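You operate a simulated robot arm through the tools that you are given. There is no shell and no other tool. Be economical: measure what you need, move in short steps, check, and stop when the job is done.

You run a simulated two-armed robot. Do the job below in one go: nothing can be reset, and whatever is moved stays where it is left.

## Task
Build up the separator bowl, then close the hood and clamp it.
Fine: the discs go in the bowl, the cone on top of it, and the steel cap is screwed tight on the cone.

Only the result counts: the job must be done as asked and must still hold three seconds after the hand-in. Knocking over, shifting, dropping, spilling or breaking anything else fails it. A push-on lid holds only when it is set on centred and level and pressed home; a screw cap is set on level and turned clockwise until tight.

## Robot
Two 7-joint arms with two-finger parallel grippers on one trunk, on a base that drives. Base frame: it is fixed to the floor where the robot stands at the start and does not move with it; the origin is under the middle of the robot, x ahead of it, y to its left, z up. Readings come in cm, rad, newtons and seconds.
The left shoulder is at the start at [7, 13.4, 110.1], the right one opposite. With the tool pointing down near the work surface each hand reaches from about 18 to 64 cm from the robot's upright axis, wherever it stands, measured 20 degrees to its own side. Places, roughly: hood [100, 80, 110]; hood clamp [30, 70, 80]; inside of the steel bowl [60, 80, 80]; separator [60, 70, 60]; separator main switch [30, -50, 100]; top of the steel bowl [60, 80, 90]. Payload 1.57 kg a hand.
The tool frame of a hand sits at the grasp point between the pads (the TCP): z along the fingers, y along the line on which they close. The tips reach 3 cm beyond it. The gripper opens to 8 cm. The fingers are 1.7 cm wide and 1.2 cm thick; the gripper's body (4 by 8.2 cm) begins 8 cm behind the TCP.
Orientation is that of the tool frame in the base frame, as a unit quaternion [w, x, y, z]. With the fingers straight down and closing along the base's y, the tool's x points along the base's -x, its y along +y and its z along -z.

## Interface
- The arms move only by the tool play_rows. It takes "left_motion", "right_motion" or both (then of equal length, played together; a hand with none holds still); each is one flat list of numbers, 7 for each row, row after row: the gripper command, from -1 (fully open) to 1 (shut), values between in proportion, then the shift along the base's x, y, z in cm, then the turn, a rotation vector about the base's x, y, z in rad. In form: [gripper, x, y, z, ax, ay, az, gripper, x, y, z, ax, ay, az, ...]. A call has 1 to 12 rows; each row shifts and turns the commanded pose from where the row before left it. Rows are played at 5 a second. More than 5 cm and 0.15 rad between two rows, or a gripper value outside its range, and nothing of the call is played. A pose out of reach is approached as far as the arm can. The call stops where the force on the tool passes 40 N (or 10 N more than at its start, if that is more) or the arm is blocked; 0.2 s more then pass. Each finger travels about 15.3 cm/s and halts on what it meets, pressing with about 30 N; the grip force reading is that of the motor and also rises with nothing between the fingers. The clock runs only during rows and for 0.2 s after the last one: add rows that do not move to give the fingers time. The reply holds the time, the measured pose of the TCP, the force on the tool along the base axes, the opening and the grip force, in the units named above and with some noise, with the torque about the TCP (base axes, N m) and any sound that the robot's microphone picked up, and new pictures: "pictures" is both (left out), scene, wrist or none (wrist: the cameras of the hands that moved).
- Cameras (640 x 400 px; columns grow to the right, rows downward): "scene" is now at [13.87, -0.53, 133.21]; the picture's right is [-0.05, -1.00, 0.00], its down [-0.55, 0.03, -0.84] and it looks along [0.83, -0.04, -0.55] (base axes); focal length 214 px, centre (320, 200). "left" rides on the left gripper at [7.2, 0.7, -12.2] in its tool frame; the picture's right is [-0.09, 1.00, 0.00], its down [-0.84, -0.08, -0.54] and it looks along [-0.54, -0.05, 0.84] (tool axes); focal length 238 px, centre (320, 200). "right" rides on the right gripper at [7.2, -0.7, -12.2] in its tool frame; the picture's right is [0.09, 1.00, 0.00], its down [-0.84, 0.08, -0.54] and it looks along [-0.54, 0.05, 0.84] (tool axes); focal length 238 px, centre (320, 200). There is no depth. A picture from a camera that has moved, and an enlarged one, comes with that camera's place and axes in the base frame and with its lens.
- slide_trunk(by): slides the trunk up (or, below 0, down) by that many cm; the arms and the scene camera ride with it, the base frame stays. It gives what a move gives, with no picture.
- drive_base(legs): drives the robot by 1 to 6 legs, each [ahead, left, turn to the left] in cm, cm and rad, along the robot's own axes; the way and the turn of a leg run together, so that a leg with both is an arc; at most 150 cm and 3.142 rad a leg. The arms and the cameras ride along, it lands a little off, and it stops where it bumps. It gives what a move gives, and a new picture of the scene camera.
- head_to(pan, tilt): turns the head with the scene camera to pan (to the left, within 1.501 rad either way) and tilt (down, from -0.506 to 1.204), counted from straight ahead of the robot. It gives what a move gives, and a new picture of the scene camera.
- inspect(camera, box): a new picture of the part [left, top, right, bottom] of that camera's present view, enlarged. The clock stands still meanwhile.
- sign_off(): hands the job in; it is judged then, once.

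Work in short steps. Places have to be worked out from the pictures, the camera data and where the tool is seen: move nearer, look again, correct. Check each grasp and each placing, and mend what went wrong. You have 120 turns and 260 pictures in all, those below and enlarged ones among them. Open the grippers and draw the arms clear of the work before you hand the job in, unless the task says otherwise; then end with one line.

The tools are called after "Emit:" as a command line: name --argument value ..., lists and objects as JSON in quotes. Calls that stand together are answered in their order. play_rows: Moves the arms, as the interface text tells. Its arguments: {"type":"object","properties":{"left_motion":{"type":"array","items":{"type":"number"}},"right_motion":{"type":"array","items":{"type":"number"}},"pictures":{"type":"string","enum":["both","scene","wrist","none"]}},"required":[]} The other tools are called the same way: slide_trunk (by) slides the trunk up or down; drive_base (legs) drives the base; head_to (pan, tilt) turns the head that bears the scene camera; inspect (camera, box) takes an enlarged picture of a part of a camera's view; sign_off () hands the job in.

At the start:

```text
clock: 0.0
left_tcp_pos: [27.49, 34.14, 116.95]
left_orientation: [0.0, 0.0, 1.0, 0.001]
left_ft_force: [0.4, -0.3, 0.3]
left_torque: [0.01, -0.01, 0.0]
left_grip_width: 8.03
left_finger_force: 0.0
right_tcp_pos: [32.97, 1.03, 119.82]
right_orientation: [0.0, 0.001, 1.0, 0.0]
right_ft_force: [-0.4, 0.0, 0.5]
right_torque: [-0.03, -0.01, -0.02]
right_grip_width: 7.98
right_finger_force: 0.0
trunk travel left (down, up): [-67.5, 26.5]
robot x, y, heading: [0.29, 0.4, -0.001]
head pan, tilt: [-0.047, 0.581]
```

scene: 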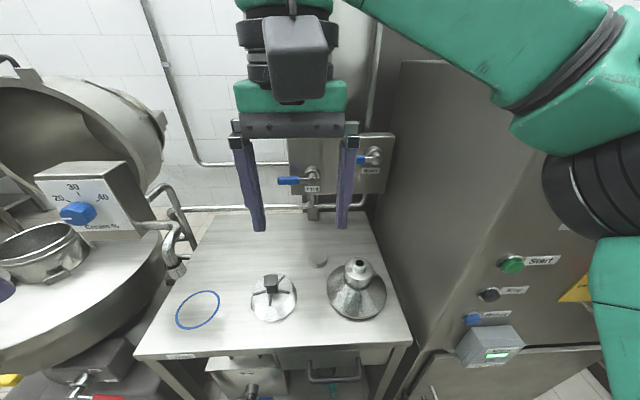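
right: 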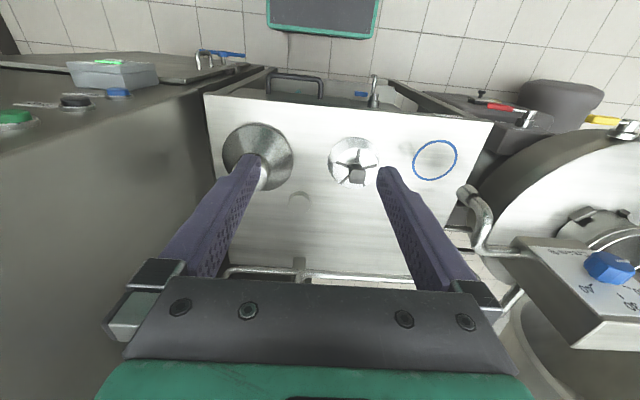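
left: 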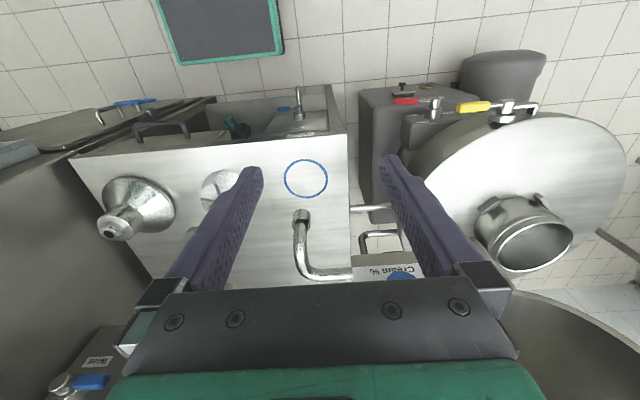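

The table shows a blue ring, a piece with a dark grip, a cone and a small round thing; the separator is to the left. I enlarge those parts and look left.

Emit:
inspect --camera "scene" --box '[140, 200, 420, 375]'

Emit:
inspect --camera "scene" --box '[0, 50, 240, 400]'

Emit:
head_to --pan 0.8 --tilt 0.6

```text
2.29 times, centred on (280, 288) of scene
camera zoom: at [13.87, -0.53, 133.21], right [-0.05, -1.0, 0.0], down [-0.55, 0.03, -0.84], along [0.83, -0.04, -0.55], focal length 490 px, centre (411, 0)
```

zoom: 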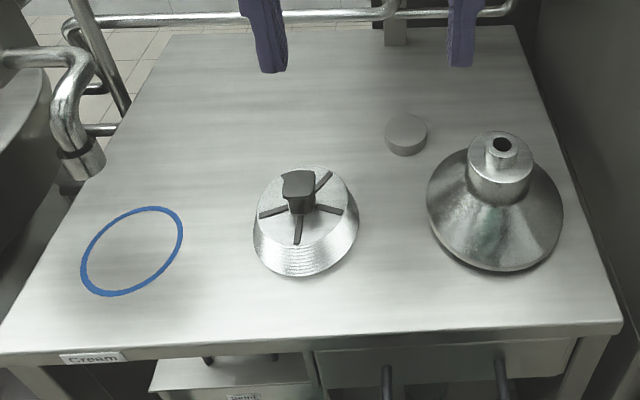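

```text
1.14 times, centred on (120, 225) of scene
camera zoom: at [13.87, -0.53, 133.21], right [-0.05, -1.0, 0.0], down [-0.55, 0.03, -0.84], along [0.83, -0.04, -0.55], focal length 245 px, centre (549, 171)
```

zoom: 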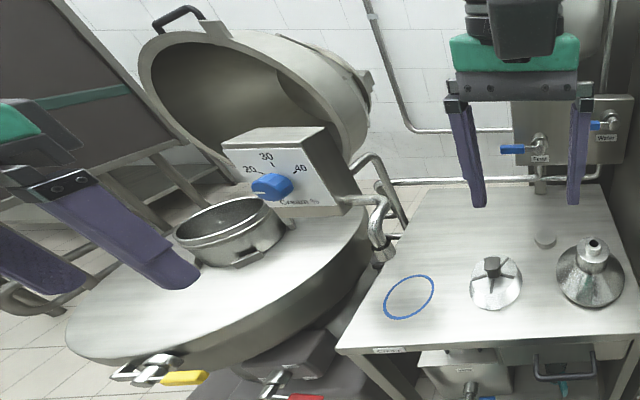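

```text
clock: 1.2
left_tcp_pos: [27.47, 34.13, 116.9]
left_orientation: [0.0, 0.0, 1.0, 0.002]
left_ft_force: [0.7, 0.0, 0.1]
left_torque: [0.02, -0.01, 0.02]
left_grip_width: 8.02
left_finger_force: 0.1
right_tcp_pos: [32.9, 0.98, 119.86]
right_orientation: [0.001, 0.0, 1.0, 0.001]
right_ft_force: [0.1, -0.1, 0.6]
right_torque: [-0.03, -0.01, -0.01]
right_grip_width: 8.02
right_finger_force: 0.1
trunk travel left (down, up): [-67.5, 26.5]
robot x, y, heading: [-0.28, -0.01, 0.005]
head pan, tilt: [0.799, 0.6]
camera scene: at [11.15, 6.22, 133.04], right [0.72, -0.7, 0.0], down [-0.39, -0.4, -0.83], along [0.58, 0.59, -0.57], focal length 214 px, centre (320, 200)
```

scene: 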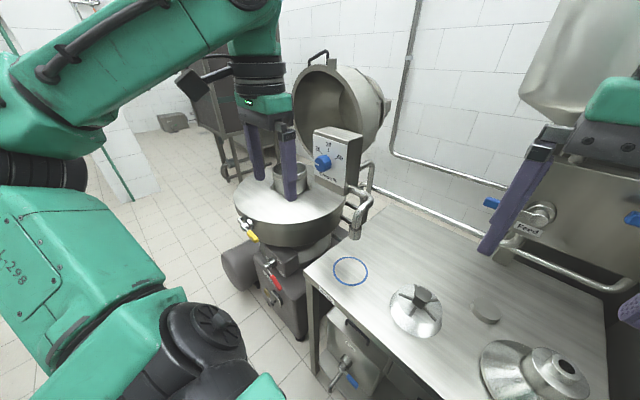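

I take closer views of the separator and the table from here.

Emit:
inspect --camera "scene" --box '[220, 40, 400, 260]'

Emit:
inspect --camera "scene" --box '[220, 200, 400, 400]'

Emit:
inspect --camera "scene" --box '[380, 260, 600, 400]'

Emit:
inspect --camera "left" --box '[340, 40, 640, 280]'

```text
1.82 times, centred on (310, 150) of scene
camera zoom: at [11.15, 6.22, 133.04], right [0.72, -0.7, 0.0], down [-0.39, -0.4, -0.83], along [0.58, 0.59, -0.57], focal length 390 px, centre (338, 291)
```

zoom: 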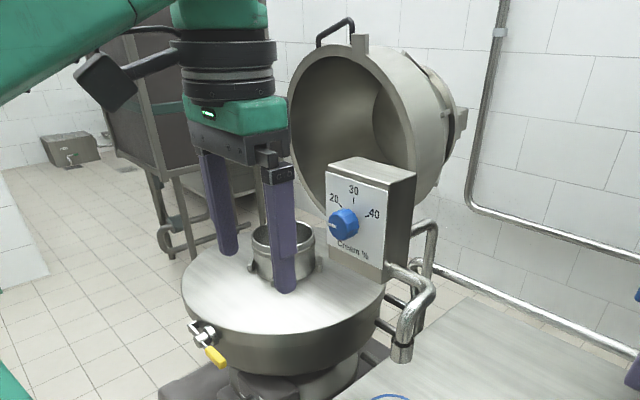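

```text
2.00 times, centred on (310, 300) of scene
camera zoom: at [11.15, 6.22, 133.04], right [0.72, -0.7, 0.0], down [-0.39, -0.4, -0.83], along [0.58, 0.59, -0.57], focal length 429 px, centre (340, 0)
```

zoom: 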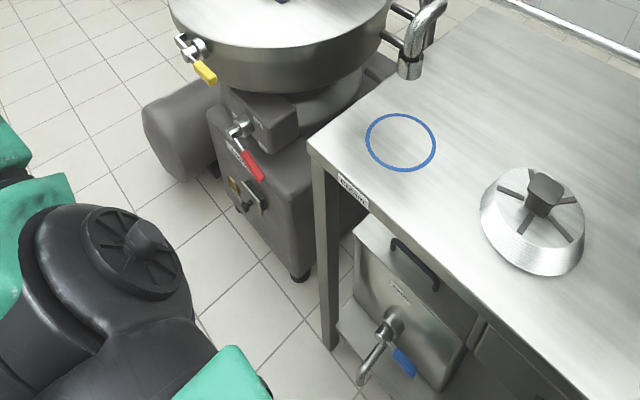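

```text
2.86 times, centred on (490, 330) of scene
camera zoom: at [11.15, 6.22, 133.04], right [0.72, -0.7, 0.0], down [-0.39, -0.4, -0.83], along [0.58, 0.59, -0.57], focal length 613 px, centre (-166, -171)
```

zoom: 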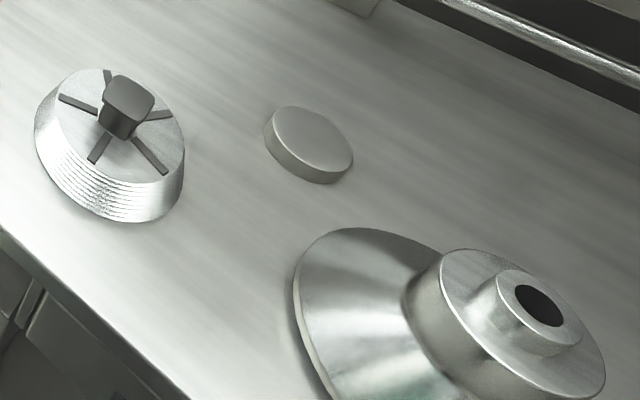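

```text
1.67 times, centred on (490, 160) of left
camera zoom: at [20.2, 34.86, 129.06], right [0.09, 1.0, 0.0], down [0.84, -0.08, 0.54], along [0.54, -0.05, -0.84], focal length 397 px, centre (37, 267)
```

zoom: 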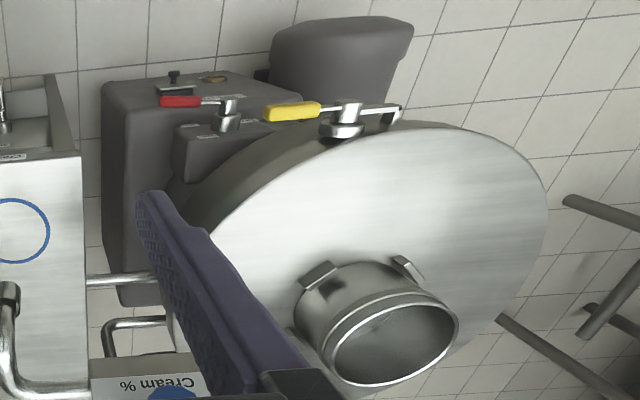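

Rough triangulation: table top z≈80, discs' handle ≈(47.6, 10, 86), cone top ≈(46.5, −11, 92), cap ≈(58, −2, 81). I plan the discs in the left hand and the cone in the right, so I bring both above their parts and look.

Emit:
play_rows --left_motion '[-1, 2.3, -2.9, -1.7, 0, 0, 0, -1, 2.3, -2.9, -1.7, 0, 0, 0, -1, 2.3, -2.9, -1.7, 0, 0, 0, -1, 2.3, -2.9, -1.7, 0, 0, 0, -1, 2.3, -2.9, -1.7, 0, 0, 0, -1, 2.3, -2.9, -1.7, 0, 0, 0, -1, 2.3, -2.9, -1.7, 0, 0, 0, -1, 2.3, -2.9, -1.7, 0, 0, 0]' --right_motion '[-1, 1.5, -1.6, -1.3, 0, 0, 0, -1, 1.5, -1.6, -1.3, 0, 0, 0, -1, 1.5, -1.6, -1.3, 0, 0, 0, -1, 1.5, -1.6, -1.3, 0, 0, 0, -1, 1.5, -1.6, -1.3, 0, 0, 0, -1, 1.5, -1.6, -1.3, 0, 0, 0, -1, 1.5, -1.6, -1.3, 0, 0, 0, -1, 1.5, -1.6, -1.3, 0, 0, 0]' --pictures "wrist"

Emit:
head_to --pan 0.0 --tilt 0.75

```text
clock: 3.2
left_tcp_pos: [42.93, 13.74, 104.17]
left_orientation: [0.013, -0.003, 1.0, -0.015]
left_ft_force: [-1.0, 1.2, 1.1]
left_torque: [-0.05, 0.0, 0.02]
left_grip_width: 8.02
left_finger_force: 0.1
right_tcp_pos: [41.99, -8.51, 111.35]
right_orientation: [0.021, -0.013, 1.0, -0.015]
right_ft_force: [-0.3, -0.5, 0.2]
right_torque: [0.02, 0.04, -0.05]
right_grip_width: 8.0
right_finger_force: 0.0
trunk travel left (down, up): [-67.5, 26.5]
robot x, y, heading: [-0.33, 0.42, 0.004]
head pan, tilt: [0.799, 0.6]
stopped in row 8 (left hand): the arm was blocked; the commanded pose is now the measured one
camera right: at [34.37, -8.82, 123.24], right [-0.12, 0.99, -0.03], down [0.81, 0.11, 0.57], along [0.57, 0.04, -0.82], focal length 238 px, centre (320, 200)
camera left: at [35.43, 14.75, 116.18], right [0.09, 1.0, -0.02], down [0.82, -0.06, 0.57], along [0.56, -0.07, -0.82], focal length 238 px, centre (320, 200)
```

right: 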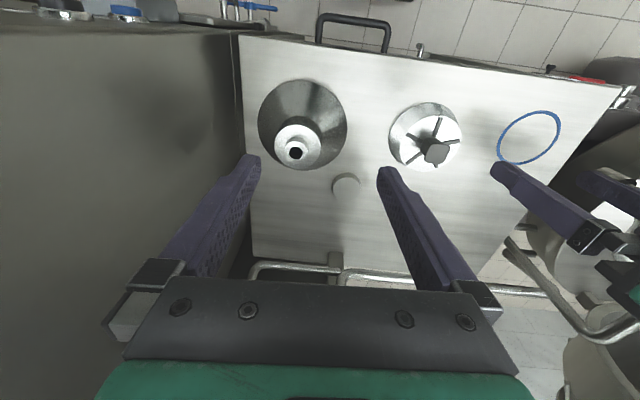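
left: 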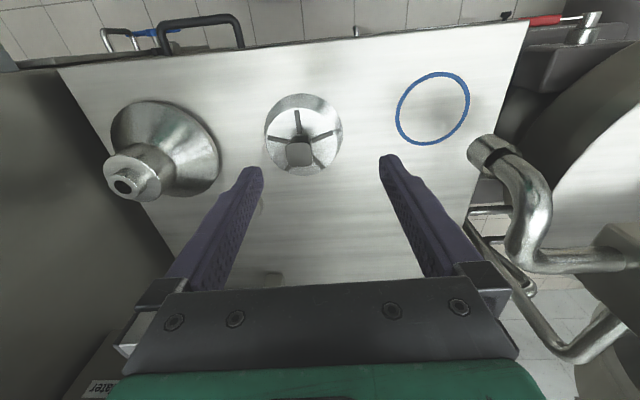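

```text
clock: 4.3
left_tcp_pos: [43.19, 13.77, 104.34]
left_orientation: [0.015, -0.001, 1.0, -0.015]
left_ft_force: [0.9, 0.3, -0.1]
left_torque: [-0.01, 0.0, 0.01]
left_grip_width: 8.03
left_finger_force: 0.1
right_tcp_pos: [42.0, -8.45, 111.26]
right_orientation: [0.019, -0.01, 1.0, -0.017]
right_ft_force: [-0.4, -0.5, 0.0]
right_torque: [-0.03, -0.01, -0.02]
right_grip_width: 7.98
right_finger_force: 0.2
trunk travel left (down, up): [-67.5, 26.5]
robot x, y, heading: [-0.11, 0.27, 0.003]
head pan, tilt: [0.0, 0.75]
camera scene: at [9.9, 3.64, 132.03], right [0.0, -1.0, 0.03], down [-0.66, -0.02, -0.75], along [0.75, -0.02, -0.66], focal length 214 px, centre (320, 200)
```

scene: 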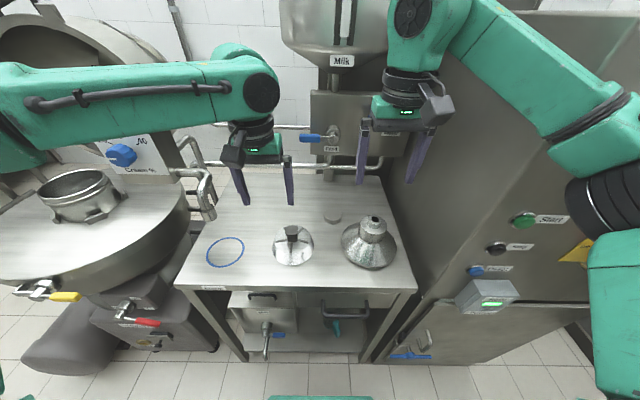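

Triangulated well now: discs' handle top (47.9, 10.0, 87.1), cone nozzle top (48.7, −11.5, 91.3). I finish the approach in small steps, straighten the tools, and look again.

Emit:
play_rows --left_motion '[-1, 1.6, -1.3, -1.5, 0.015, 0.015, 0, -1, 1.6, -1.3, -1.5, 0.015, 0.015, 0, -1, 1.5, -1.2, -1.5, 0, 0, 0, -1, 0, 0, -1.5, 0, 0, 0, -1, 0, 0, 0, 0, 0, 0]' --right_motion '[-1, 2.2, -1, -2, 0.017, 0.02, -0.01, -1, 2.2, -1, -2, 0.017, 0.02, -0.01, -1, 2.3, -1, -2, 0, 0, 0, -1, 0, 0, -2, 0, 0, 0, -1, 0, 0, 0, 0, 0, 0]' --pictures "both"

```text
clock: 5.7
left_tcp_pos: [47.3, 17.21, 96.82]
left_orientation: [-0.01, -0.037, 0.999, -0.002]
left_ft_force: [-3.2, -1.6, -0.7]
left_torque: [0.08, -0.31, 0.0]
left_grip_width: 8.01
left_finger_force: 0.0
left hand out of reach, approached as far as the arm can: row 2, 3
right_tcp_pos: [51.5, -8.27, 100.97]
right_orientation: [-0.018, -0.023, 1.0, 0.002]
right_ft_force: [-3.7, 8.6, -1.3]
right_torque: [-0.95, -0.49, -0.01]
right_grip_width: 8.02
right_finger_force: 0.0
trunk travel left (down, up): [-67.5, 26.5]
robot x, y, heading: [-0.7, 2.21, 0.04]
head pan, tilt: [0.0, 0.75]
stopped in row 5 (left hand): the arm was blocked; the commanded pose is now the measured one
camera scene: at [10.23, 4.8, 131.87], right [0.04, -1.0, 0.02], down [-0.67, -0.04, -0.74], along [0.74, 0.02, -0.67], focal length 214 px, centre (320, 200)
camera right: at [44.94, -9.29, 113.43], right [-0.14, 0.99, 0.01], down [0.85, 0.11, 0.51], along [0.51, 0.08, -0.86], focal length 238 px, centre (320, 200)
camera left: at [40.35, 17.38, 109.12], right [0.02, 1.0, 0.0], down [0.85, -0.01, 0.52], along [0.52, -0.01, -0.85], focal length 238 px, centre (320, 200)
```

scene: 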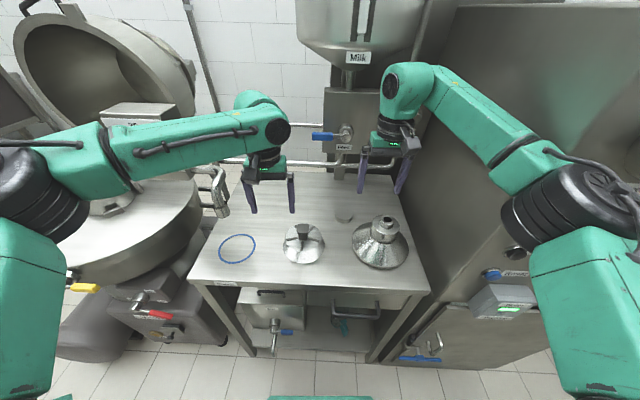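
right: 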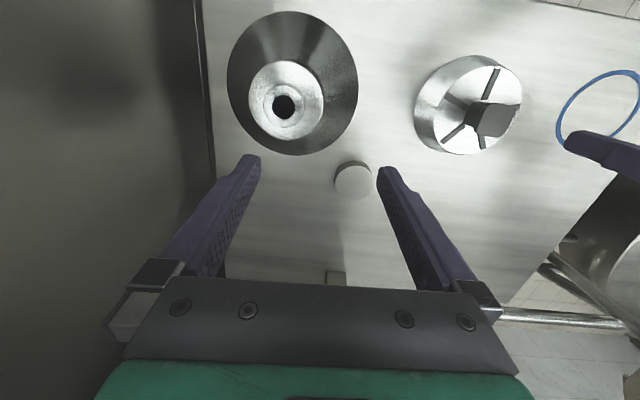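
left: 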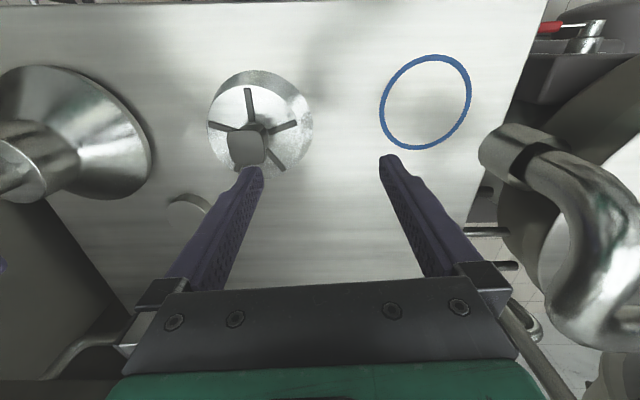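

The base was pushed (heading 0.04): elbows appear to touch the cabinet on the right and perhaps the separator on the left. I raise the trunk to lift arms clear and then look both ways.

Emit:
slide_trunk --by 12

Emit:
head_to --pan -0.6 --tilt 0.6

Emit:
head_to --pan 0.8 --tilt 0.6

```text
clock: 7.2
left_tcp_pos: [47.81, 16.69, 107.92]
left_orientation: [-0.02, -0.019, 1.0, -0.001]
left_ft_force: [-1.2, -0.9, 0.2]
left_torque: [-0.02, -0.01, 0.0]
left_grip_width: 7.99
left_finger_force: 0.1
right_tcp_pos: [52.39, -7.76, 113.39]
right_orientation: [-0.021, -0.02, 1.0, -0.002]
right_ft_force: [-0.5, -0.1, 0.6]
right_torque: [0.01, -0.01, 0.05]
right_grip_width: 8.01
right_finger_force: 0.1
trunk travel left (down, up): [-79.5, 14.5]
robot x, y, heading: [-0.38, 1.52, 0.029]
head pan, tilt: [0.0, 0.75]
```

```text
clock: 8.2
left_tcp_pos: [47.81, 16.74, 108.0]
left_orientation: [-0.021, -0.019, 1.0, -0.001]
left_ft_force: [0.9, -0.2, 0.2]
left_torque: [0.03, 0.01, -0.04]
left_grip_width: 8.01
left_finger_force: 0.1
right_tcp_pos: [52.43, -7.65, 113.3]
right_orientation: [-0.019, -0.018, 1.0, -0.001]
right_ft_force: [0.4, -0.2, 0.1]
right_torque: [0.03, 0.05, 0.02]
right_grip_width: 7.99
right_finger_force: 0.1
trunk travel left (down, up): [-79.5, 14.5]
robot x, y, heading: [-0.18, 1.7, 0.03]
head pan, tilt: [-0.6, 0.6]
camera scene: at [11.58, 1.16, 145.2], right [-0.53, -0.84, 0.02], down [-0.47, 0.28, -0.84], along [0.7, -0.46, -0.55], focal length 214 px, centre (320, 200)
```

scene: 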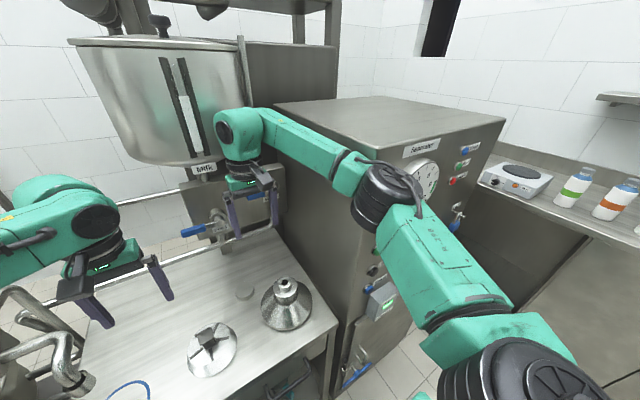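

```text
clock: 9.7
left_tcp_pos: [47.78, 16.72, 107.89]
left_orientation: [-0.02, -0.019, 1.0, -0.001]
left_ft_force: [0.2, -1.1, -0.7]
left_torque: [0.01, 0.01, -0.05]
left_grip_width: 7.99
left_finger_force: 0.1
right_tcp_pos: [52.26, -7.72, 113.26]
right_orientation: [-0.019, -0.018, 1.0, -0.002]
right_ft_force: [-0.5, 0.2, -0.4]
right_torque: [-0.01, -0.01, 0.03]
right_grip_width: 7.98
right_finger_force: 0.1
trunk travel left (down, up): [-79.5, 14.5]
robot x, y, heading: [-0.76, 1.86, 0.042]
head pan, tilt: [0.799, 0.6]
camera scene: at [10.04, 12.44, 144.85], right [0.74, -0.67, 0.02], down [-0.38, -0.44, -0.81], along [0.56, 0.59, -0.58], focal length 214 px, centre (320, 200)
```

scene: 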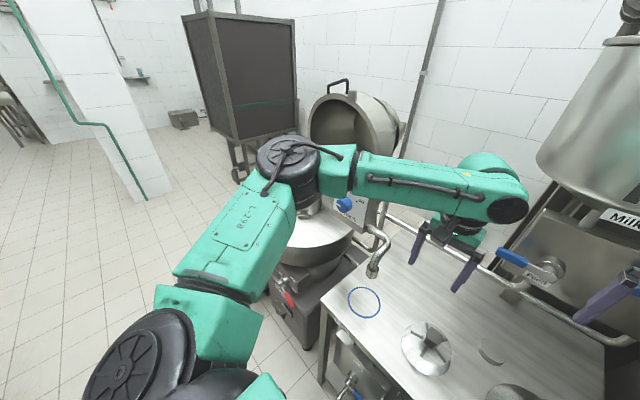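

Both arms are now free of contact and the parts have not moved. I draw both hands back toward the robot before repositioning the base, so elbows stay clear.

Emit:
play_rows --left_motion '[-1, -2.5, 0.3, 1, 0, -0.01, 0, -1, -2.5, 0.3, 1, 0, -0.01, 0, -1, -2.5, 0.3, 1, 0, -0.01, 0, -1, -2.5, 0.3, 1, 0, -0.01, 0, -1, -2.5, 0.3, 1, 0, 0, 0, -1, 0, 0, 0, 0, 0, 0]' --right_motion '[-1, -3.5, 0.3, 1, 0, -0.01, 0, -1, -3.5, 0.3, 1, 0, -0.01, 0, -1, -3.5, 0.3, 1, 0, -0.01, 0, -1, -3.5, 0.3, 1, 0, -0.01, 0, -1, -3.5, 0.3, 1, 0, 0, 0, -1, 0, 0, 0, 0, 0, 0]' --pictures "none"

Emit:
head_to --pan 0.8 --tilt 0.75

Emit:
head_to --pan -0.8 --tilt 0.75

```text
clock: 11.3
left_tcp_pos: [34.69, 19.43, 112.77]
left_orientation: [0.003, -0.039, 0.999, 0.001]
left_ft_force: [-0.4, -0.4, 0.5]
left_torque: [0.02, 0.01, 0.02]
left_grip_width: 8.0
left_finger_force: 0.1
right_tcp_pos: [35.26, -4.9, 118.7]
right_orientation: [0.007, -0.042, 0.999, 0.0]
right_ft_force: [0.6, 0.1, 0.0]
right_torque: [-0.01, -0.03, 0.0]
right_grip_width: 8.02
right_finger_force: 0.0
trunk travel left (down, up): [-79.5, 14.5]
robot x, y, heading: [0.88, 2.29, 0.071]
head pan, tilt: [0.799, 0.6]
stopped in row 6 (left hand): the arm was blocked; the commanded pose is now the measured one
```

```text
clock: 12.0
left_tcp_pos: [34.86, 19.46, 112.84]
left_orientation: [0.003, -0.039, 0.999, 0.001]
left_ft_force: [0.0, 0.8, 0.6]
left_torque: [-0.02, -0.01, 0.02]
left_grip_width: 8.0
left_finger_force: 0.0
right_tcp_pos: [35.38, -4.82, 118.61]
right_orientation: [0.005, -0.039, 0.999, 0.0]
right_ft_force: [-0.1, 0.2, 0.8]
right_torque: [0.0, -0.01, 0.0]
right_grip_width: 8.0
right_finger_force: 0.2
trunk travel left (down, up): [-79.5, 14.5]
robot x, y, heading: [0.89, 2.03, 0.074]
head pan, tilt: [0.799, 0.75]
camera scene: at [9.53, 12.12, 143.66], right [0.76, -0.64, 0.03], down [-0.43, -0.54, -0.72], along [0.48, 0.54, -0.69], focal length 214 px, centre (320, 200)
```

scene: 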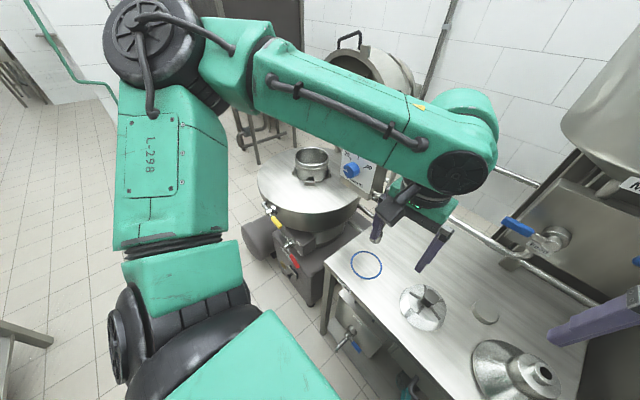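

```text
clock: 13.7
left_tcp_pos: [34.82, 19.4, 112.73]
left_orientation: [0.003, -0.037, 0.999, 0.0]
left_ft_force: [0.2, 0.6, 0.9]
left_torque: [0.01, 0.01, 0.0]
left_grip_width: 7.99
left_finger_force: 0.1
right_tcp_pos: [35.32, -4.89, 118.67]
right_orientation: [0.006, -0.037, 0.999, 0.001]
right_ft_force: [0.2, -0.6, -0.9]
right_torque: [0.02, 0.0, 0.03]
right_grip_width: 7.99
right_finger_force: 0.2
trunk travel left (down, up): [-79.5, 14.5]
robot x, y, heading: [0.99, 2.25, 0.064]
head pan, tilt: [-0.799, 0.75]
camera scene: at [10.38, 0.28, 143.97], right [-0.67, -0.75, 0.01], down [-0.5, 0.43, -0.75], along [0.55, -0.5, -0.66], focal length 214 px, centre (320, 200)
```

scene: 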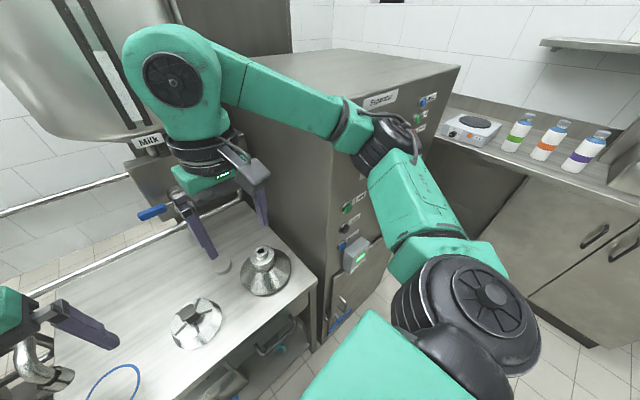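

The right elbow leans on the evaporator cabinet. I back the robot off and straighten it, then see.

Emit:
drive_base --legs '[[-20, 0, -0.07]]'

Emit:
head_to --pan 0.0 --tilt 0.6

```text
clock: 14.3
left_tcp_pos: [34.48, 19.25, 112.95]
left_orientation: [0.003, -0.039, 0.999, 0.003]
left_ft_force: [-0.6, 0.1, 0.5]
left_torque: [0.0, 0.02, 0.02]
left_grip_width: 7.99
left_finger_force: 0.0
right_tcp_pos: [35.04, -4.82, 118.67]
right_orientation: [0.008, -0.046, 0.999, 0.002]
right_ft_force: [-0.4, 1.1, -0.9]
right_torque: [0.05, 0.02, -0.02]
right_grip_width: 8.0
right_finger_force: 0.1
trunk travel left (down, up): [-79.5, 14.5]
robot x, y, heading: [0.58, 2.45, 0.069]
head pan, tilt: [-0.799, 0.75]
stopped in leg 1: the robot was blocked; the commanded pose is now the measured one
camera scene: at [10.2, -0.2, 143.96], right [-0.66, -0.75, 0.01], down [-0.5, 0.44, -0.75], along [0.56, -0.5, -0.66], focal length 214 px, centre (320, 200)
```

scene: 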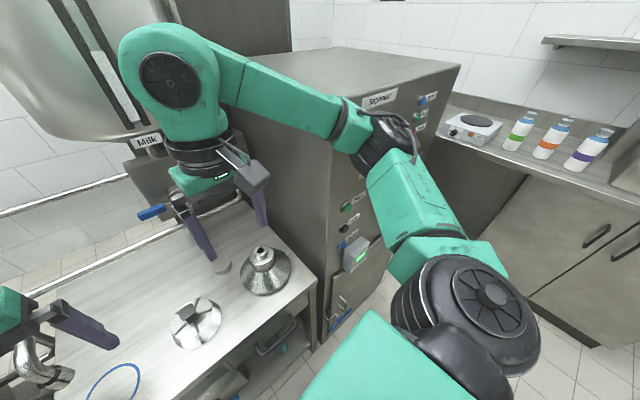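

```text
clock: 15.5
left_tcp_pos: [34.7, 19.29, 112.91]
left_orientation: [0.004, -0.039, 0.999, 0.002]
left_ft_force: [0.8, -0.6, 0.4]
left_torque: [-0.02, 0.04, -0.01]
left_grip_width: 7.98
left_finger_force: 0.0
right_tcp_pos: [35.06, -4.99, 118.64]
right_orientation: [0.007, -0.042, 0.999, 0.001]
right_ft_force: [0.3, 0.1, -0.5]
right_torque: [-0.05, 0.02, 0.02]
right_grip_width: 7.99
right_finger_force: 0.0
trunk travel left (down, up): [-79.5, 14.5]
robot x, y, heading: [0.61, 2.46, 0.067]
head pan, tilt: [0.0, 0.6]
camera scene: at [12.85, 6.13, 145.14], right [0.07, -1.0, 0.02], down [-0.55, -0.06, -0.83], along [0.83, 0.05, -0.56], focal length 214 px, centre (320, 200)
```

scene: 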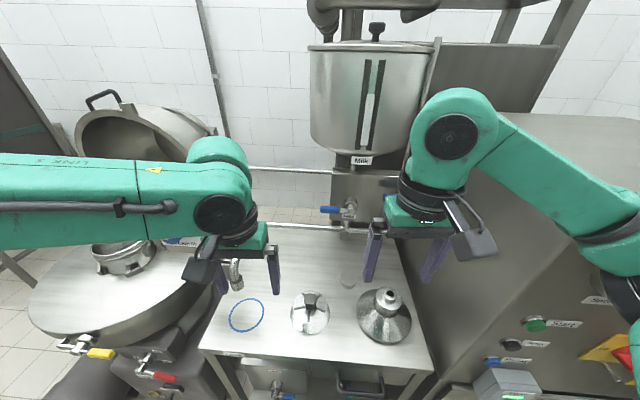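

Blocked; likely the turn pressed the right elbow into the cabinet. I try straight back with no turn.

Emit:
drive_base --legs '[[-10, 3, 0]]'

```text
clock: 16.6
left_tcp_pos: [26.57, 18.93, 112.68]
left_orientation: [-0.005, -0.038, 0.999, 0.016]
left_ft_force: [-0.1, -0.6, 0.6]
left_torque: [0.03, 0.05, 0.01]
left_grip_width: 7.99
left_finger_force: 0.0
right_tcp_pos: [27.0, -5.59, 117.82]
right_orientation: [-0.002, -0.04, 0.999, 0.015]
right_ft_force: [1.0, -0.7, -0.5]
right_torque: [0.04, 0.04, 0.01]
right_grip_width: 7.99
right_finger_force: 0.0
trunk travel left (down, up): [-79.5, 14.5]
robot x, y, heading: [-9.06, 4.63, 0.071]
head pan, tilt: [0.0, 0.6]
camera scene: at [5.17, 4.84, 144.98], right [0.07, -1.0, 0.0], down [-0.57, -0.04, -0.82], along [0.82, 0.06, -0.57], focal length 214 px, centre (320, 200)
```

scene: 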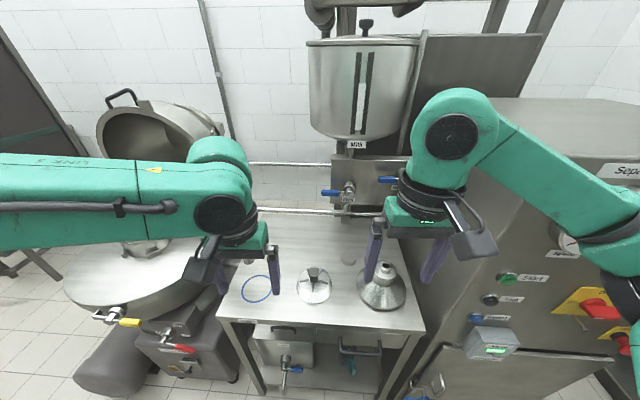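

Free now. I turn straight and shift right so the discs lie in front of the left shoulder, keeping x around −7 so the right elbow stays off the panel.

Emit:
drive_base --legs '[[0, 0, -0.07], [1, -7, 0]]'

```text
clock: 18.1
left_tcp_pos: [27.92, 10.65, 112.76]
left_orientation: [-0.002, -0.003, 1.0, 0.01]
left_ft_force: [0.1, -0.2, -0.9]
left_torque: [-0.07, 0.0, 0.01]
left_grip_width: 7.99
left_finger_force: 0.0
right_tcp_pos: [26.73, -13.73, 118.02]
right_orientation: [0.002, -0.005, 1.0, 0.009]
right_ft_force: [-0.4, 0.0, 0.0]
right_torque: [-0.03, 0.01, -0.01]
right_grip_width: 8.0
right_finger_force: 0.0
trunk travel left (down, up): [-79.5, 14.5]
robot x, y, heading: [-8.02, -2.34, 0.004]
head pan, tilt: [0.0, 0.6]
camera scene: at [5.5, -1.52, 145.06], right [0.0, -1.0, 0.01], down [-0.56, -0.01, -0.83], along [0.83, 0.0, -0.56], focal length 214 px, centre (320, 200)
```

scene: 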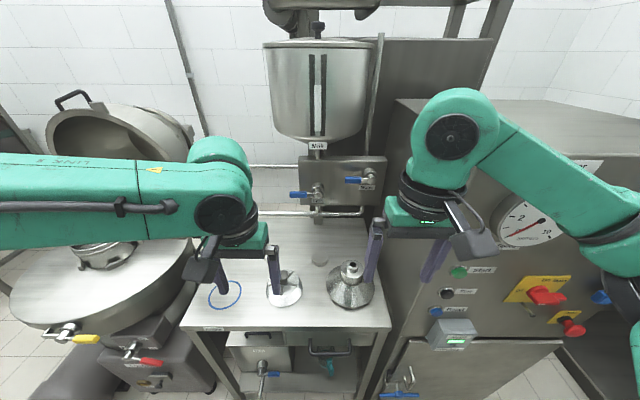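

Now I move the left hand over the discs' handle, to (47.9, 10, 96).

Emit:
play_rows --left_motion '[-1, 3.5, 0, -2, -0.02, 0, 0, -1, 3.5, 0, -2, 0, 0, 0, -1, 3.5, -0.1, -3, 0, 0, 0, -1, 3.5, -0.2, -3, 0, 0, 0, -1, 3, -0.2, -3, 0, 0, 0, -1, 3, -0.1, -3.5, 0, 0, 0, -1, 0, 0, 0, 0, 0, 0]' --pictures "both"

```text
clock: 19.7
left_tcp_pos: [42.65, 13.54, 98.4]
left_orientation: [-0.002, -0.003, 1.0, 0.003]
left_ft_force: [0.1, 0.7, -0.2]
left_torque: [0.02, -0.06, 0.02]
left_grip_width: 8.0
left_finger_force: 0.0
left hand out of reach, approached as far as the arm can: row 4, 5, 6
right_tcp_pos: [26.89, -14.43, 117.99]
right_orientation: [0.001, -0.006, 1.0, 0.013]
right_ft_force: [0.5, 0.7, 0.4]
right_torque: [0.0, 0.01, 0.02]
right_grip_width: 7.99
right_finger_force: 0.1
trunk travel left (down, up): [-79.5, 14.5]
robot x, y, heading: [-7.88, -2.04, 0.001]
head pan, tilt: [0.0, 0.6]
camera scene: at [5.73, -2.37, 145.03], right [0.0, -1.0, 0.0], down [-0.57, 0.0, -0.82], along [0.82, 0.0, -0.57], focal length 214 px, centre (320, 200)
camera left: at [35.43, 14.22, 110.53], right [0.09, 1.0, 0.01], down [0.84, -0.08, 0.54], along [0.54, -0.04, -0.84], focal length 238 px, centre (320, 200)
```

scene: 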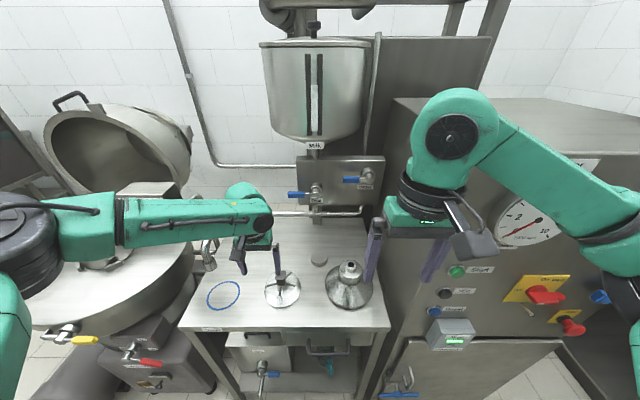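
left: 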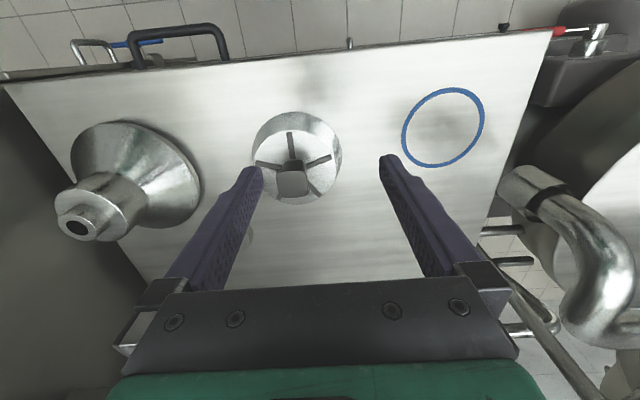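

The hand's reach inward is the limit, not distance. Turning the robot right by 0.25 puts the discs at about 25° to the left and moves the right elbow away from the panel.

Emit:
play_rows --left_motion '[-1, -1, 1, 2, 0, 0, 0, -1, -1, 1, 2, 0, 0, 0]' --pictures "none"

Emit:
drive_base --legs '[[0, 0, -0.25]]'

```text
clock: 20.3
left_tcp_pos: [40.33, 15.74, 102.36]
left_orientation: [-0.002, -0.003, 1.0, 0.003]
left_ft_force: [0.2, 0.0, -0.3]
left_torque: [-0.02, -0.04, -0.01]
left_grip_width: 8.01
left_finger_force: 0.0
right_tcp_pos: [26.73, -14.3, 118.03]
right_orientation: [0.002, -0.004, 1.0, 0.013]
right_ft_force: [-0.7, -0.9, 0.2]
right_torque: [0.01, 0.02, 0.0]
right_grip_width: 7.99
right_finger_force: 0.0
trunk travel left (down, up): [-79.5, 14.5]
robot x, y, heading: [-8.22, -2.22, 0.003]
head pan, tilt: [0.0, 0.6]
```

```text
clock: 21.6
left_tcp_pos: [43.37, 2.97, 102.3]
left_orientation: [-0.002, 0.124, 0.992, 0.004]
left_ft_force: [-1.0, -0.1, -0.9]
left_torque: [-0.01, -0.01, 0.0]
left_grip_width: 7.98
left_finger_force: 0.2
right_tcp_pos: [22.66, -22.76, 118.03]
right_orientation: [0.002, 0.12, 0.993, 0.013]
right_ft_force: [0.1, 0.1, -0.3]
right_torque: [0.01, 0.02, -0.01]
right_grip_width: 8.0
right_finger_force: 0.0
trunk travel left (down, up): [-79.5, 14.5]
robot x, y, heading: [-7.76, -2.63, -0.254]
head pan, tilt: [0.0, 0.6]
camera scene: at [5.27, -5.75, 145.04], right [-0.25, -0.97, 0.0], down [-0.55, 0.14, -0.82], along [0.8, -0.21, -0.57], focal length 214 px, centre (320, 200)
```

scene: 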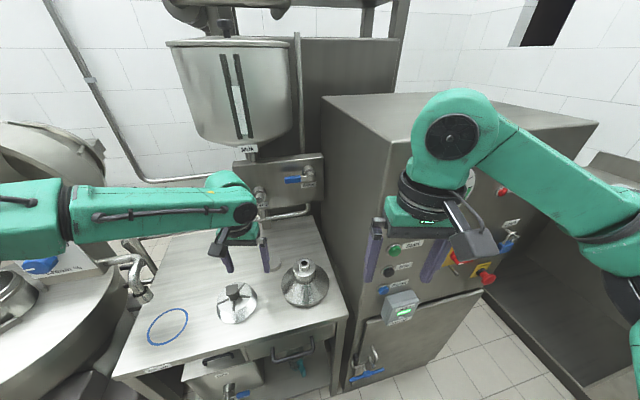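

Now I move the left hand onto (47.9, 10) and turn it square to the base.

Emit:
play_rows --left_motion '[-1, 1.5, 2, -1.5, 0, 0, 0.083, -1, 1.5, 2, -1.5, 0, 0, 0.083, -1, 1.5, 2, -2, 0, 0, 0.083, -1, 0, 1, -2, 0, 0, 0, -1, 0, 0, 0, 0, 0, 0]' --pictures "wrist"

```text
clock: 22.8
left_tcp_pos: [47.85, 10.04, 95.07]
left_orientation: [-0.003, -0.001, 1.0, 0.003]
left_ft_force: [0.7, 0.1, -0.3]
left_torque: [0.01, 0.02, 0.03]
left_grip_width: 8.02
left_finger_force: 0.0
right_tcp_pos: [22.55, -22.83, 118.0]
right_orientation: [0.004, 0.123, 0.992, 0.013]
right_ft_force: [-1.3, 0.4, 0.1]
right_torque: [-0.02, 0.03, 0.0]
right_grip_width: 8.0
right_finger_force: 0.1
trunk travel left (down, up): [-79.5, 14.5]
robot x, y, heading: [-8.03, -2.33, -0.253]
head pan, tilt: [0.0, 0.6]
camera left: at [40.67, 10.62, 107.3], right [0.09, 1.0, 0.01], down [0.84, -0.08, 0.54], along [0.54, -0.04, -0.84], focal length 238 px, centre (320, 200)
```

left: 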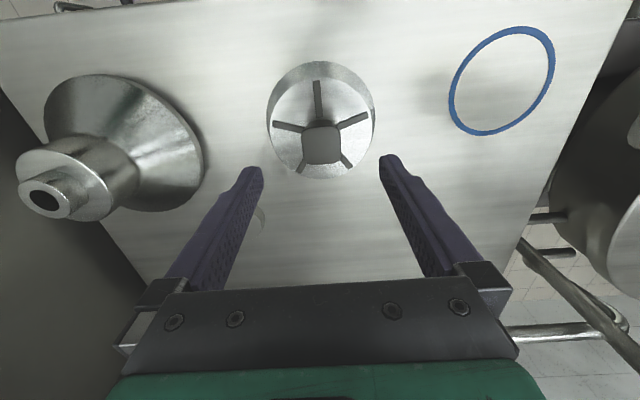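

The hand is centred over the handle and the handle is square to the fingers. I lower to TCP z≈88 and close.

Emit:
play_rows --left_motion '[-1, 0.1, 0.1, -3, 0, 0, 0, -1, 0, 0, -3, 0, 0, 0, -1, 0, 0, -1.1, 0, 0, 0, -1, 0, 0, 0, 0, 0, 0, 1, 0, 0, 0, 0, 0, 0, 1, 0, 0, 0, 0, 0, 0, 1, 0, 0, 0, 0, 0, 0, 1, 0, 0, 0, 0, 0, 0]' --pictures "wrist"

```text
clock: 24.6
left_tcp_pos: [46.78, 10.61, 88.96]
left_orientation: [-0.003, -0.001, 1.0, 0.003]
left_ft_force: [0.3, -2.1, 0.3]
left_torque: [0.02, -0.12, -0.11]
left_grip_width: 3.79
left_finger_force: 30.2
left hand out of reach, approached as far as the arm can: row 2, 3
right_tcp_pos: [22.69, -22.79, 117.98]
right_orientation: [0.003, 0.121, 0.993, 0.013]
right_ft_force: [0.3, -0.5, 0.8]
right_torque: [-0.01, -0.01, 0.0]
right_grip_width: 7.98
right_finger_force: 0.0
trunk travel left (down, up): [-79.5, 14.5]
robot x, y, heading: [-8.44, -2.41, -0.253]
head pan, tilt: [0.0, 0.6]
camera left: at [39.55, 11.21, 101.14], right [0.09, 1.0, 0.01], down [0.84, -0.08, 0.54], along [0.54, -0.04, -0.84], focal length 238 px, centre (320, 200)
```

left: 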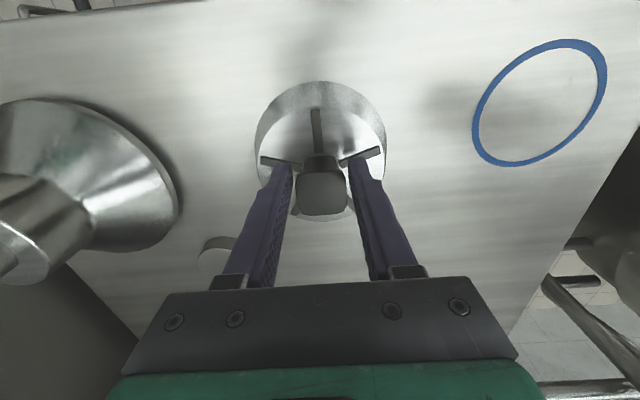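

Gripped, but out of reach made it shallow and off-centre. I open, rise, drive a bit nearer, and grasp again deeper.

Emit:
play_rows --left_motion '[-1, 0, 0, 0, 0, 0, 0, -1, 0, 0, 0, 0, 0, 0, -1, 0, 0, 3, 0, 0, 0, -1, 0, 0, 3, 0, 0, 0]' --pictures "none"

Emit:
drive_base --legs '[[4, 0, 0]]'

```text
clock: 25.6
left_tcp_pos: [46.78, 10.83, 94.99]
left_orientation: [-0.001, 0.0, 1.0, 0.003]
left_ft_force: [-0.4, -0.9, 0.5]
left_torque: [0.04, 0.02, -0.02]
left_grip_width: 8.01
left_finger_force: 0.1
right_tcp_pos: [22.61, -22.75, 118.05]
right_orientation: [0.004, 0.121, 0.993, 0.012]
right_ft_force: [-1.4, 0.3, 0.3]
right_torque: [0.01, -0.01, 0.01]
right_grip_width: 8.0
right_finger_force: 0.1
trunk travel left (down, up): [-79.5, 14.5]
robot x, y, heading: [-8.08, -2.34, -0.257]
head pan, tilt: [0.0, 0.6]
```

```text
clock: 26.5
left_tcp_pos: [50.15, 9.77, 95.38]
left_orientation: [0.001, -0.001, 1.0, 0.002]
left_ft_force: [-0.5, 0.6, 0.9]
left_torque: [-0.01, -0.06, 0.02]
left_grip_width: 8.0
left_finger_force: 0.0
right_tcp_pos: [25.96, -23.67, 118.34]
right_orientation: [0.005, 0.121, 0.993, 0.012]
right_ft_force: [-1.2, -0.3, 0.6]
right_torque: [0.0, -0.04, 0.03]
right_grip_width: 7.99
right_finger_force: 0.1
trunk travel left (down, up): [-79.5, 14.5]
robot x, y, heading: [-4.02, -3.27, -0.25]
head pan, tilt: [0.0, 0.6]
camera scene: at [8.37, -6.63, 145.13], right [-0.25, -0.97, 0.0], down [-0.54, 0.14, -0.83], along [0.8, -0.21, -0.56], focal length 214 px, centre (320, 200)
```

scene: 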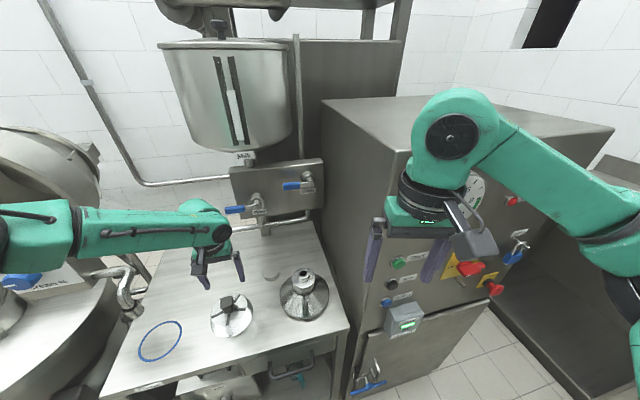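

I move over (48, 10.3) and check with the wrist camera before lowering.

Emit:
play_rows --left_motion '[-1, -1, 0.25, -1, 0, 0, 0, -1, -1.1, 0.25, -1, 0, 0, 0, -1, 0, 0, 0, 0, 0, 0]' --pictures "wrist"

```text
clock: 27.3
left_tcp_pos: [48.6, 9.91, 92.82]
left_orientation: [-0.003, -0.001, 1.0, 0.003]
left_ft_force: [0.2, -0.1, -0.9]
left_torque: [0.02, 0.01, 0.03]
left_grip_width: 8.01
left_finger_force: 0.1
right_tcp_pos: [26.83, -23.78, 117.97]
right_orientation: [0.002, 0.122, 0.992, 0.013]
right_ft_force: [0.9, -0.7, -1.0]
right_torque: [0.0, 0.04, 0.0]
right_grip_width: 7.97
right_finger_force: 0.2
trunk travel left (down, up): [-79.5, 14.5]
robot x, y, heading: [-4.02, -3.23, -0.254]
head pan, tilt: [0.0, 0.6]
camera left: at [41.43, 10.58, 105.02], right [0.09, 1.0, 0.01], down [0.84, -0.08, 0.54], along [0.53, -0.04, -0.84], focal length 238 px, centre (320, 200)
```

left: 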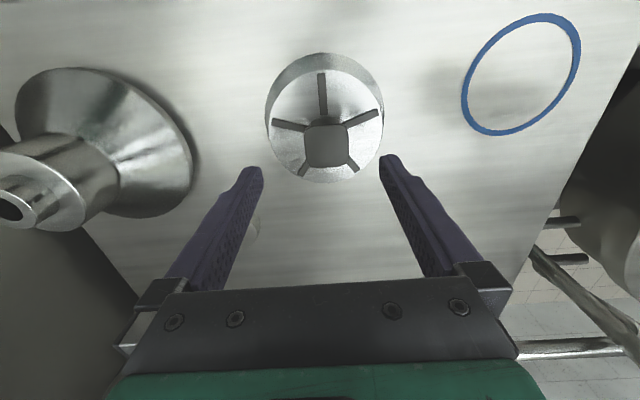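

Handle now at ≈(47.8, 10.6). I correct and lower to TCP z≈87.6.

Emit:
play_rows --left_motion '[-1, -0.4, 0.4, -1.5, 0, 0, 0, -1, -0.4, 0.3, -2, 0, 0, 0, -1, 0, 0, -1.7, 0, 0, 0, -1, 0, 0, 0, 0, 0, 0]' --pictures "wrist"

```text
clock: 28.3
left_tcp_pos: [47.62, 10.71, 87.66]
left_orientation: [-0.003, -0.001, 1.0, 0.004]
left_ft_force: [0.6, -0.6, 0.1]
left_torque: [-0.01, 0.03, 0.02]
left_grip_width: 8.0
left_finger_force: 0.0
right_tcp_pos: [26.59, -23.87, 118.09]
right_orientation: [0.003, 0.121, 0.993, 0.013]
right_ft_force: [-0.9, -0.9, -0.1]
right_torque: [-0.04, 0.01, 0.01]
right_grip_width: 8.0
right_finger_force: 0.1
trunk travel left (down, up): [-79.5, 14.5]
robot x, y, heading: [-4.46, -3.25, -0.252]
head pan, tilt: [0.0, 0.6]
camera left: at [40.56, 11.32, 99.96], right [0.09, 1.0, 0.01], down [0.84, -0.08, 0.54], along [0.54, -0.04, -0.84], focal length 238 px, centre (320, 200)
```

left: 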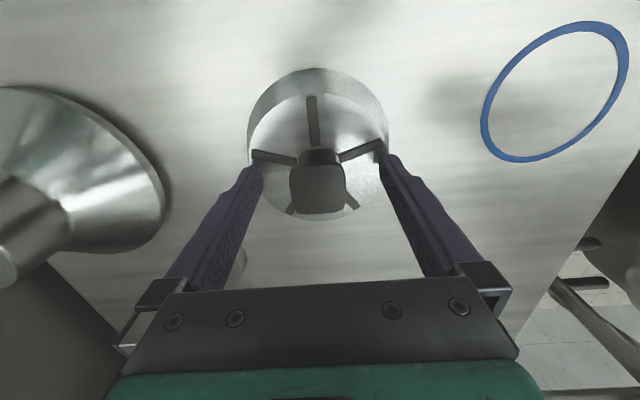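

Handle sits centrally between the fingers, with the tips ~3 cm below its top. I close and lift a little.

Emit:
play_rows --left_motion '[1, 0, 0, -0.3, 0, 0, 0, 1, 0, 0, 0, 0, 0, 0, 1, 0, 0, 0, 0, 0, 0, 1, 0, 0, 1, 0, 0, 0, 1, 0, 0, 2, 0, 0, 0, 1, 0, 0, 2, 0, 0, 0, 1, 0, 0, 0, 0, 0, 0]' --pictures "both"

```text
clock: 29.9
left_tcp_pos: [47.72, 10.94, 92.4]
left_orientation: [-0.003, -0.001, 1.0, 0.003]
left_ft_force: [0.5, 0.1, -8.2]
left_torque: [0.04, 0.0, -0.02]
left_grip_width: 3.78
left_finger_force: 30.4
right_tcp_pos: [26.79, -23.85, 117.93]
right_orientation: [0.003, 0.12, 0.993, 0.012]
right_ft_force: [-0.1, -0.8, 0.3]
right_torque: [-0.01, 0.01, 0.0]
right_grip_width: 8.02
right_finger_force: 0.1
trunk travel left (down, up): [-79.5, 14.5]
robot x, y, heading: [-4.16, -3.88, -0.252]
head pan, tilt: [0.0, 0.6]
camera scene: at [9.42, -6.77, 145.01], right [-0.25, -0.97, 0.0], down [-0.55, 0.14, -0.82], along [0.8, -0.21, -0.57], focal length 214 px, centre (320, 200)
camera left: at [40.59, 11.61, 104.62], right [0.09, 1.0, 0.01], down [0.84, -0.08, 0.54], along [0.53, -0.04, -0.84], focal length 238 px, centre (320, 200)
```

scene: 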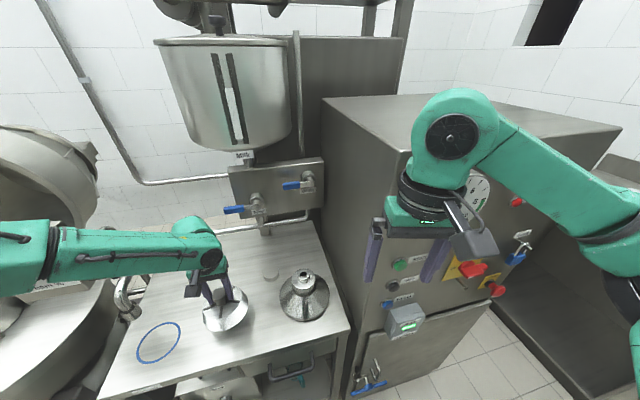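
left: 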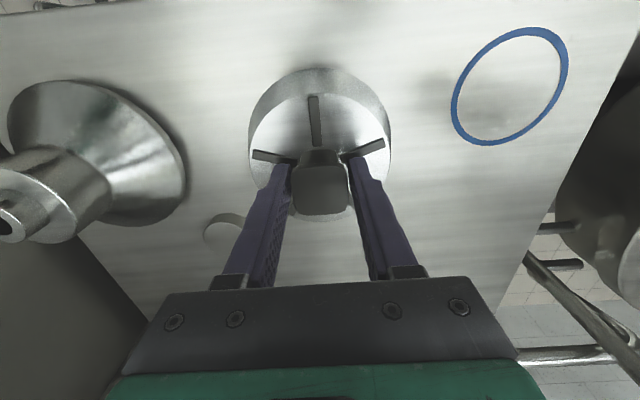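

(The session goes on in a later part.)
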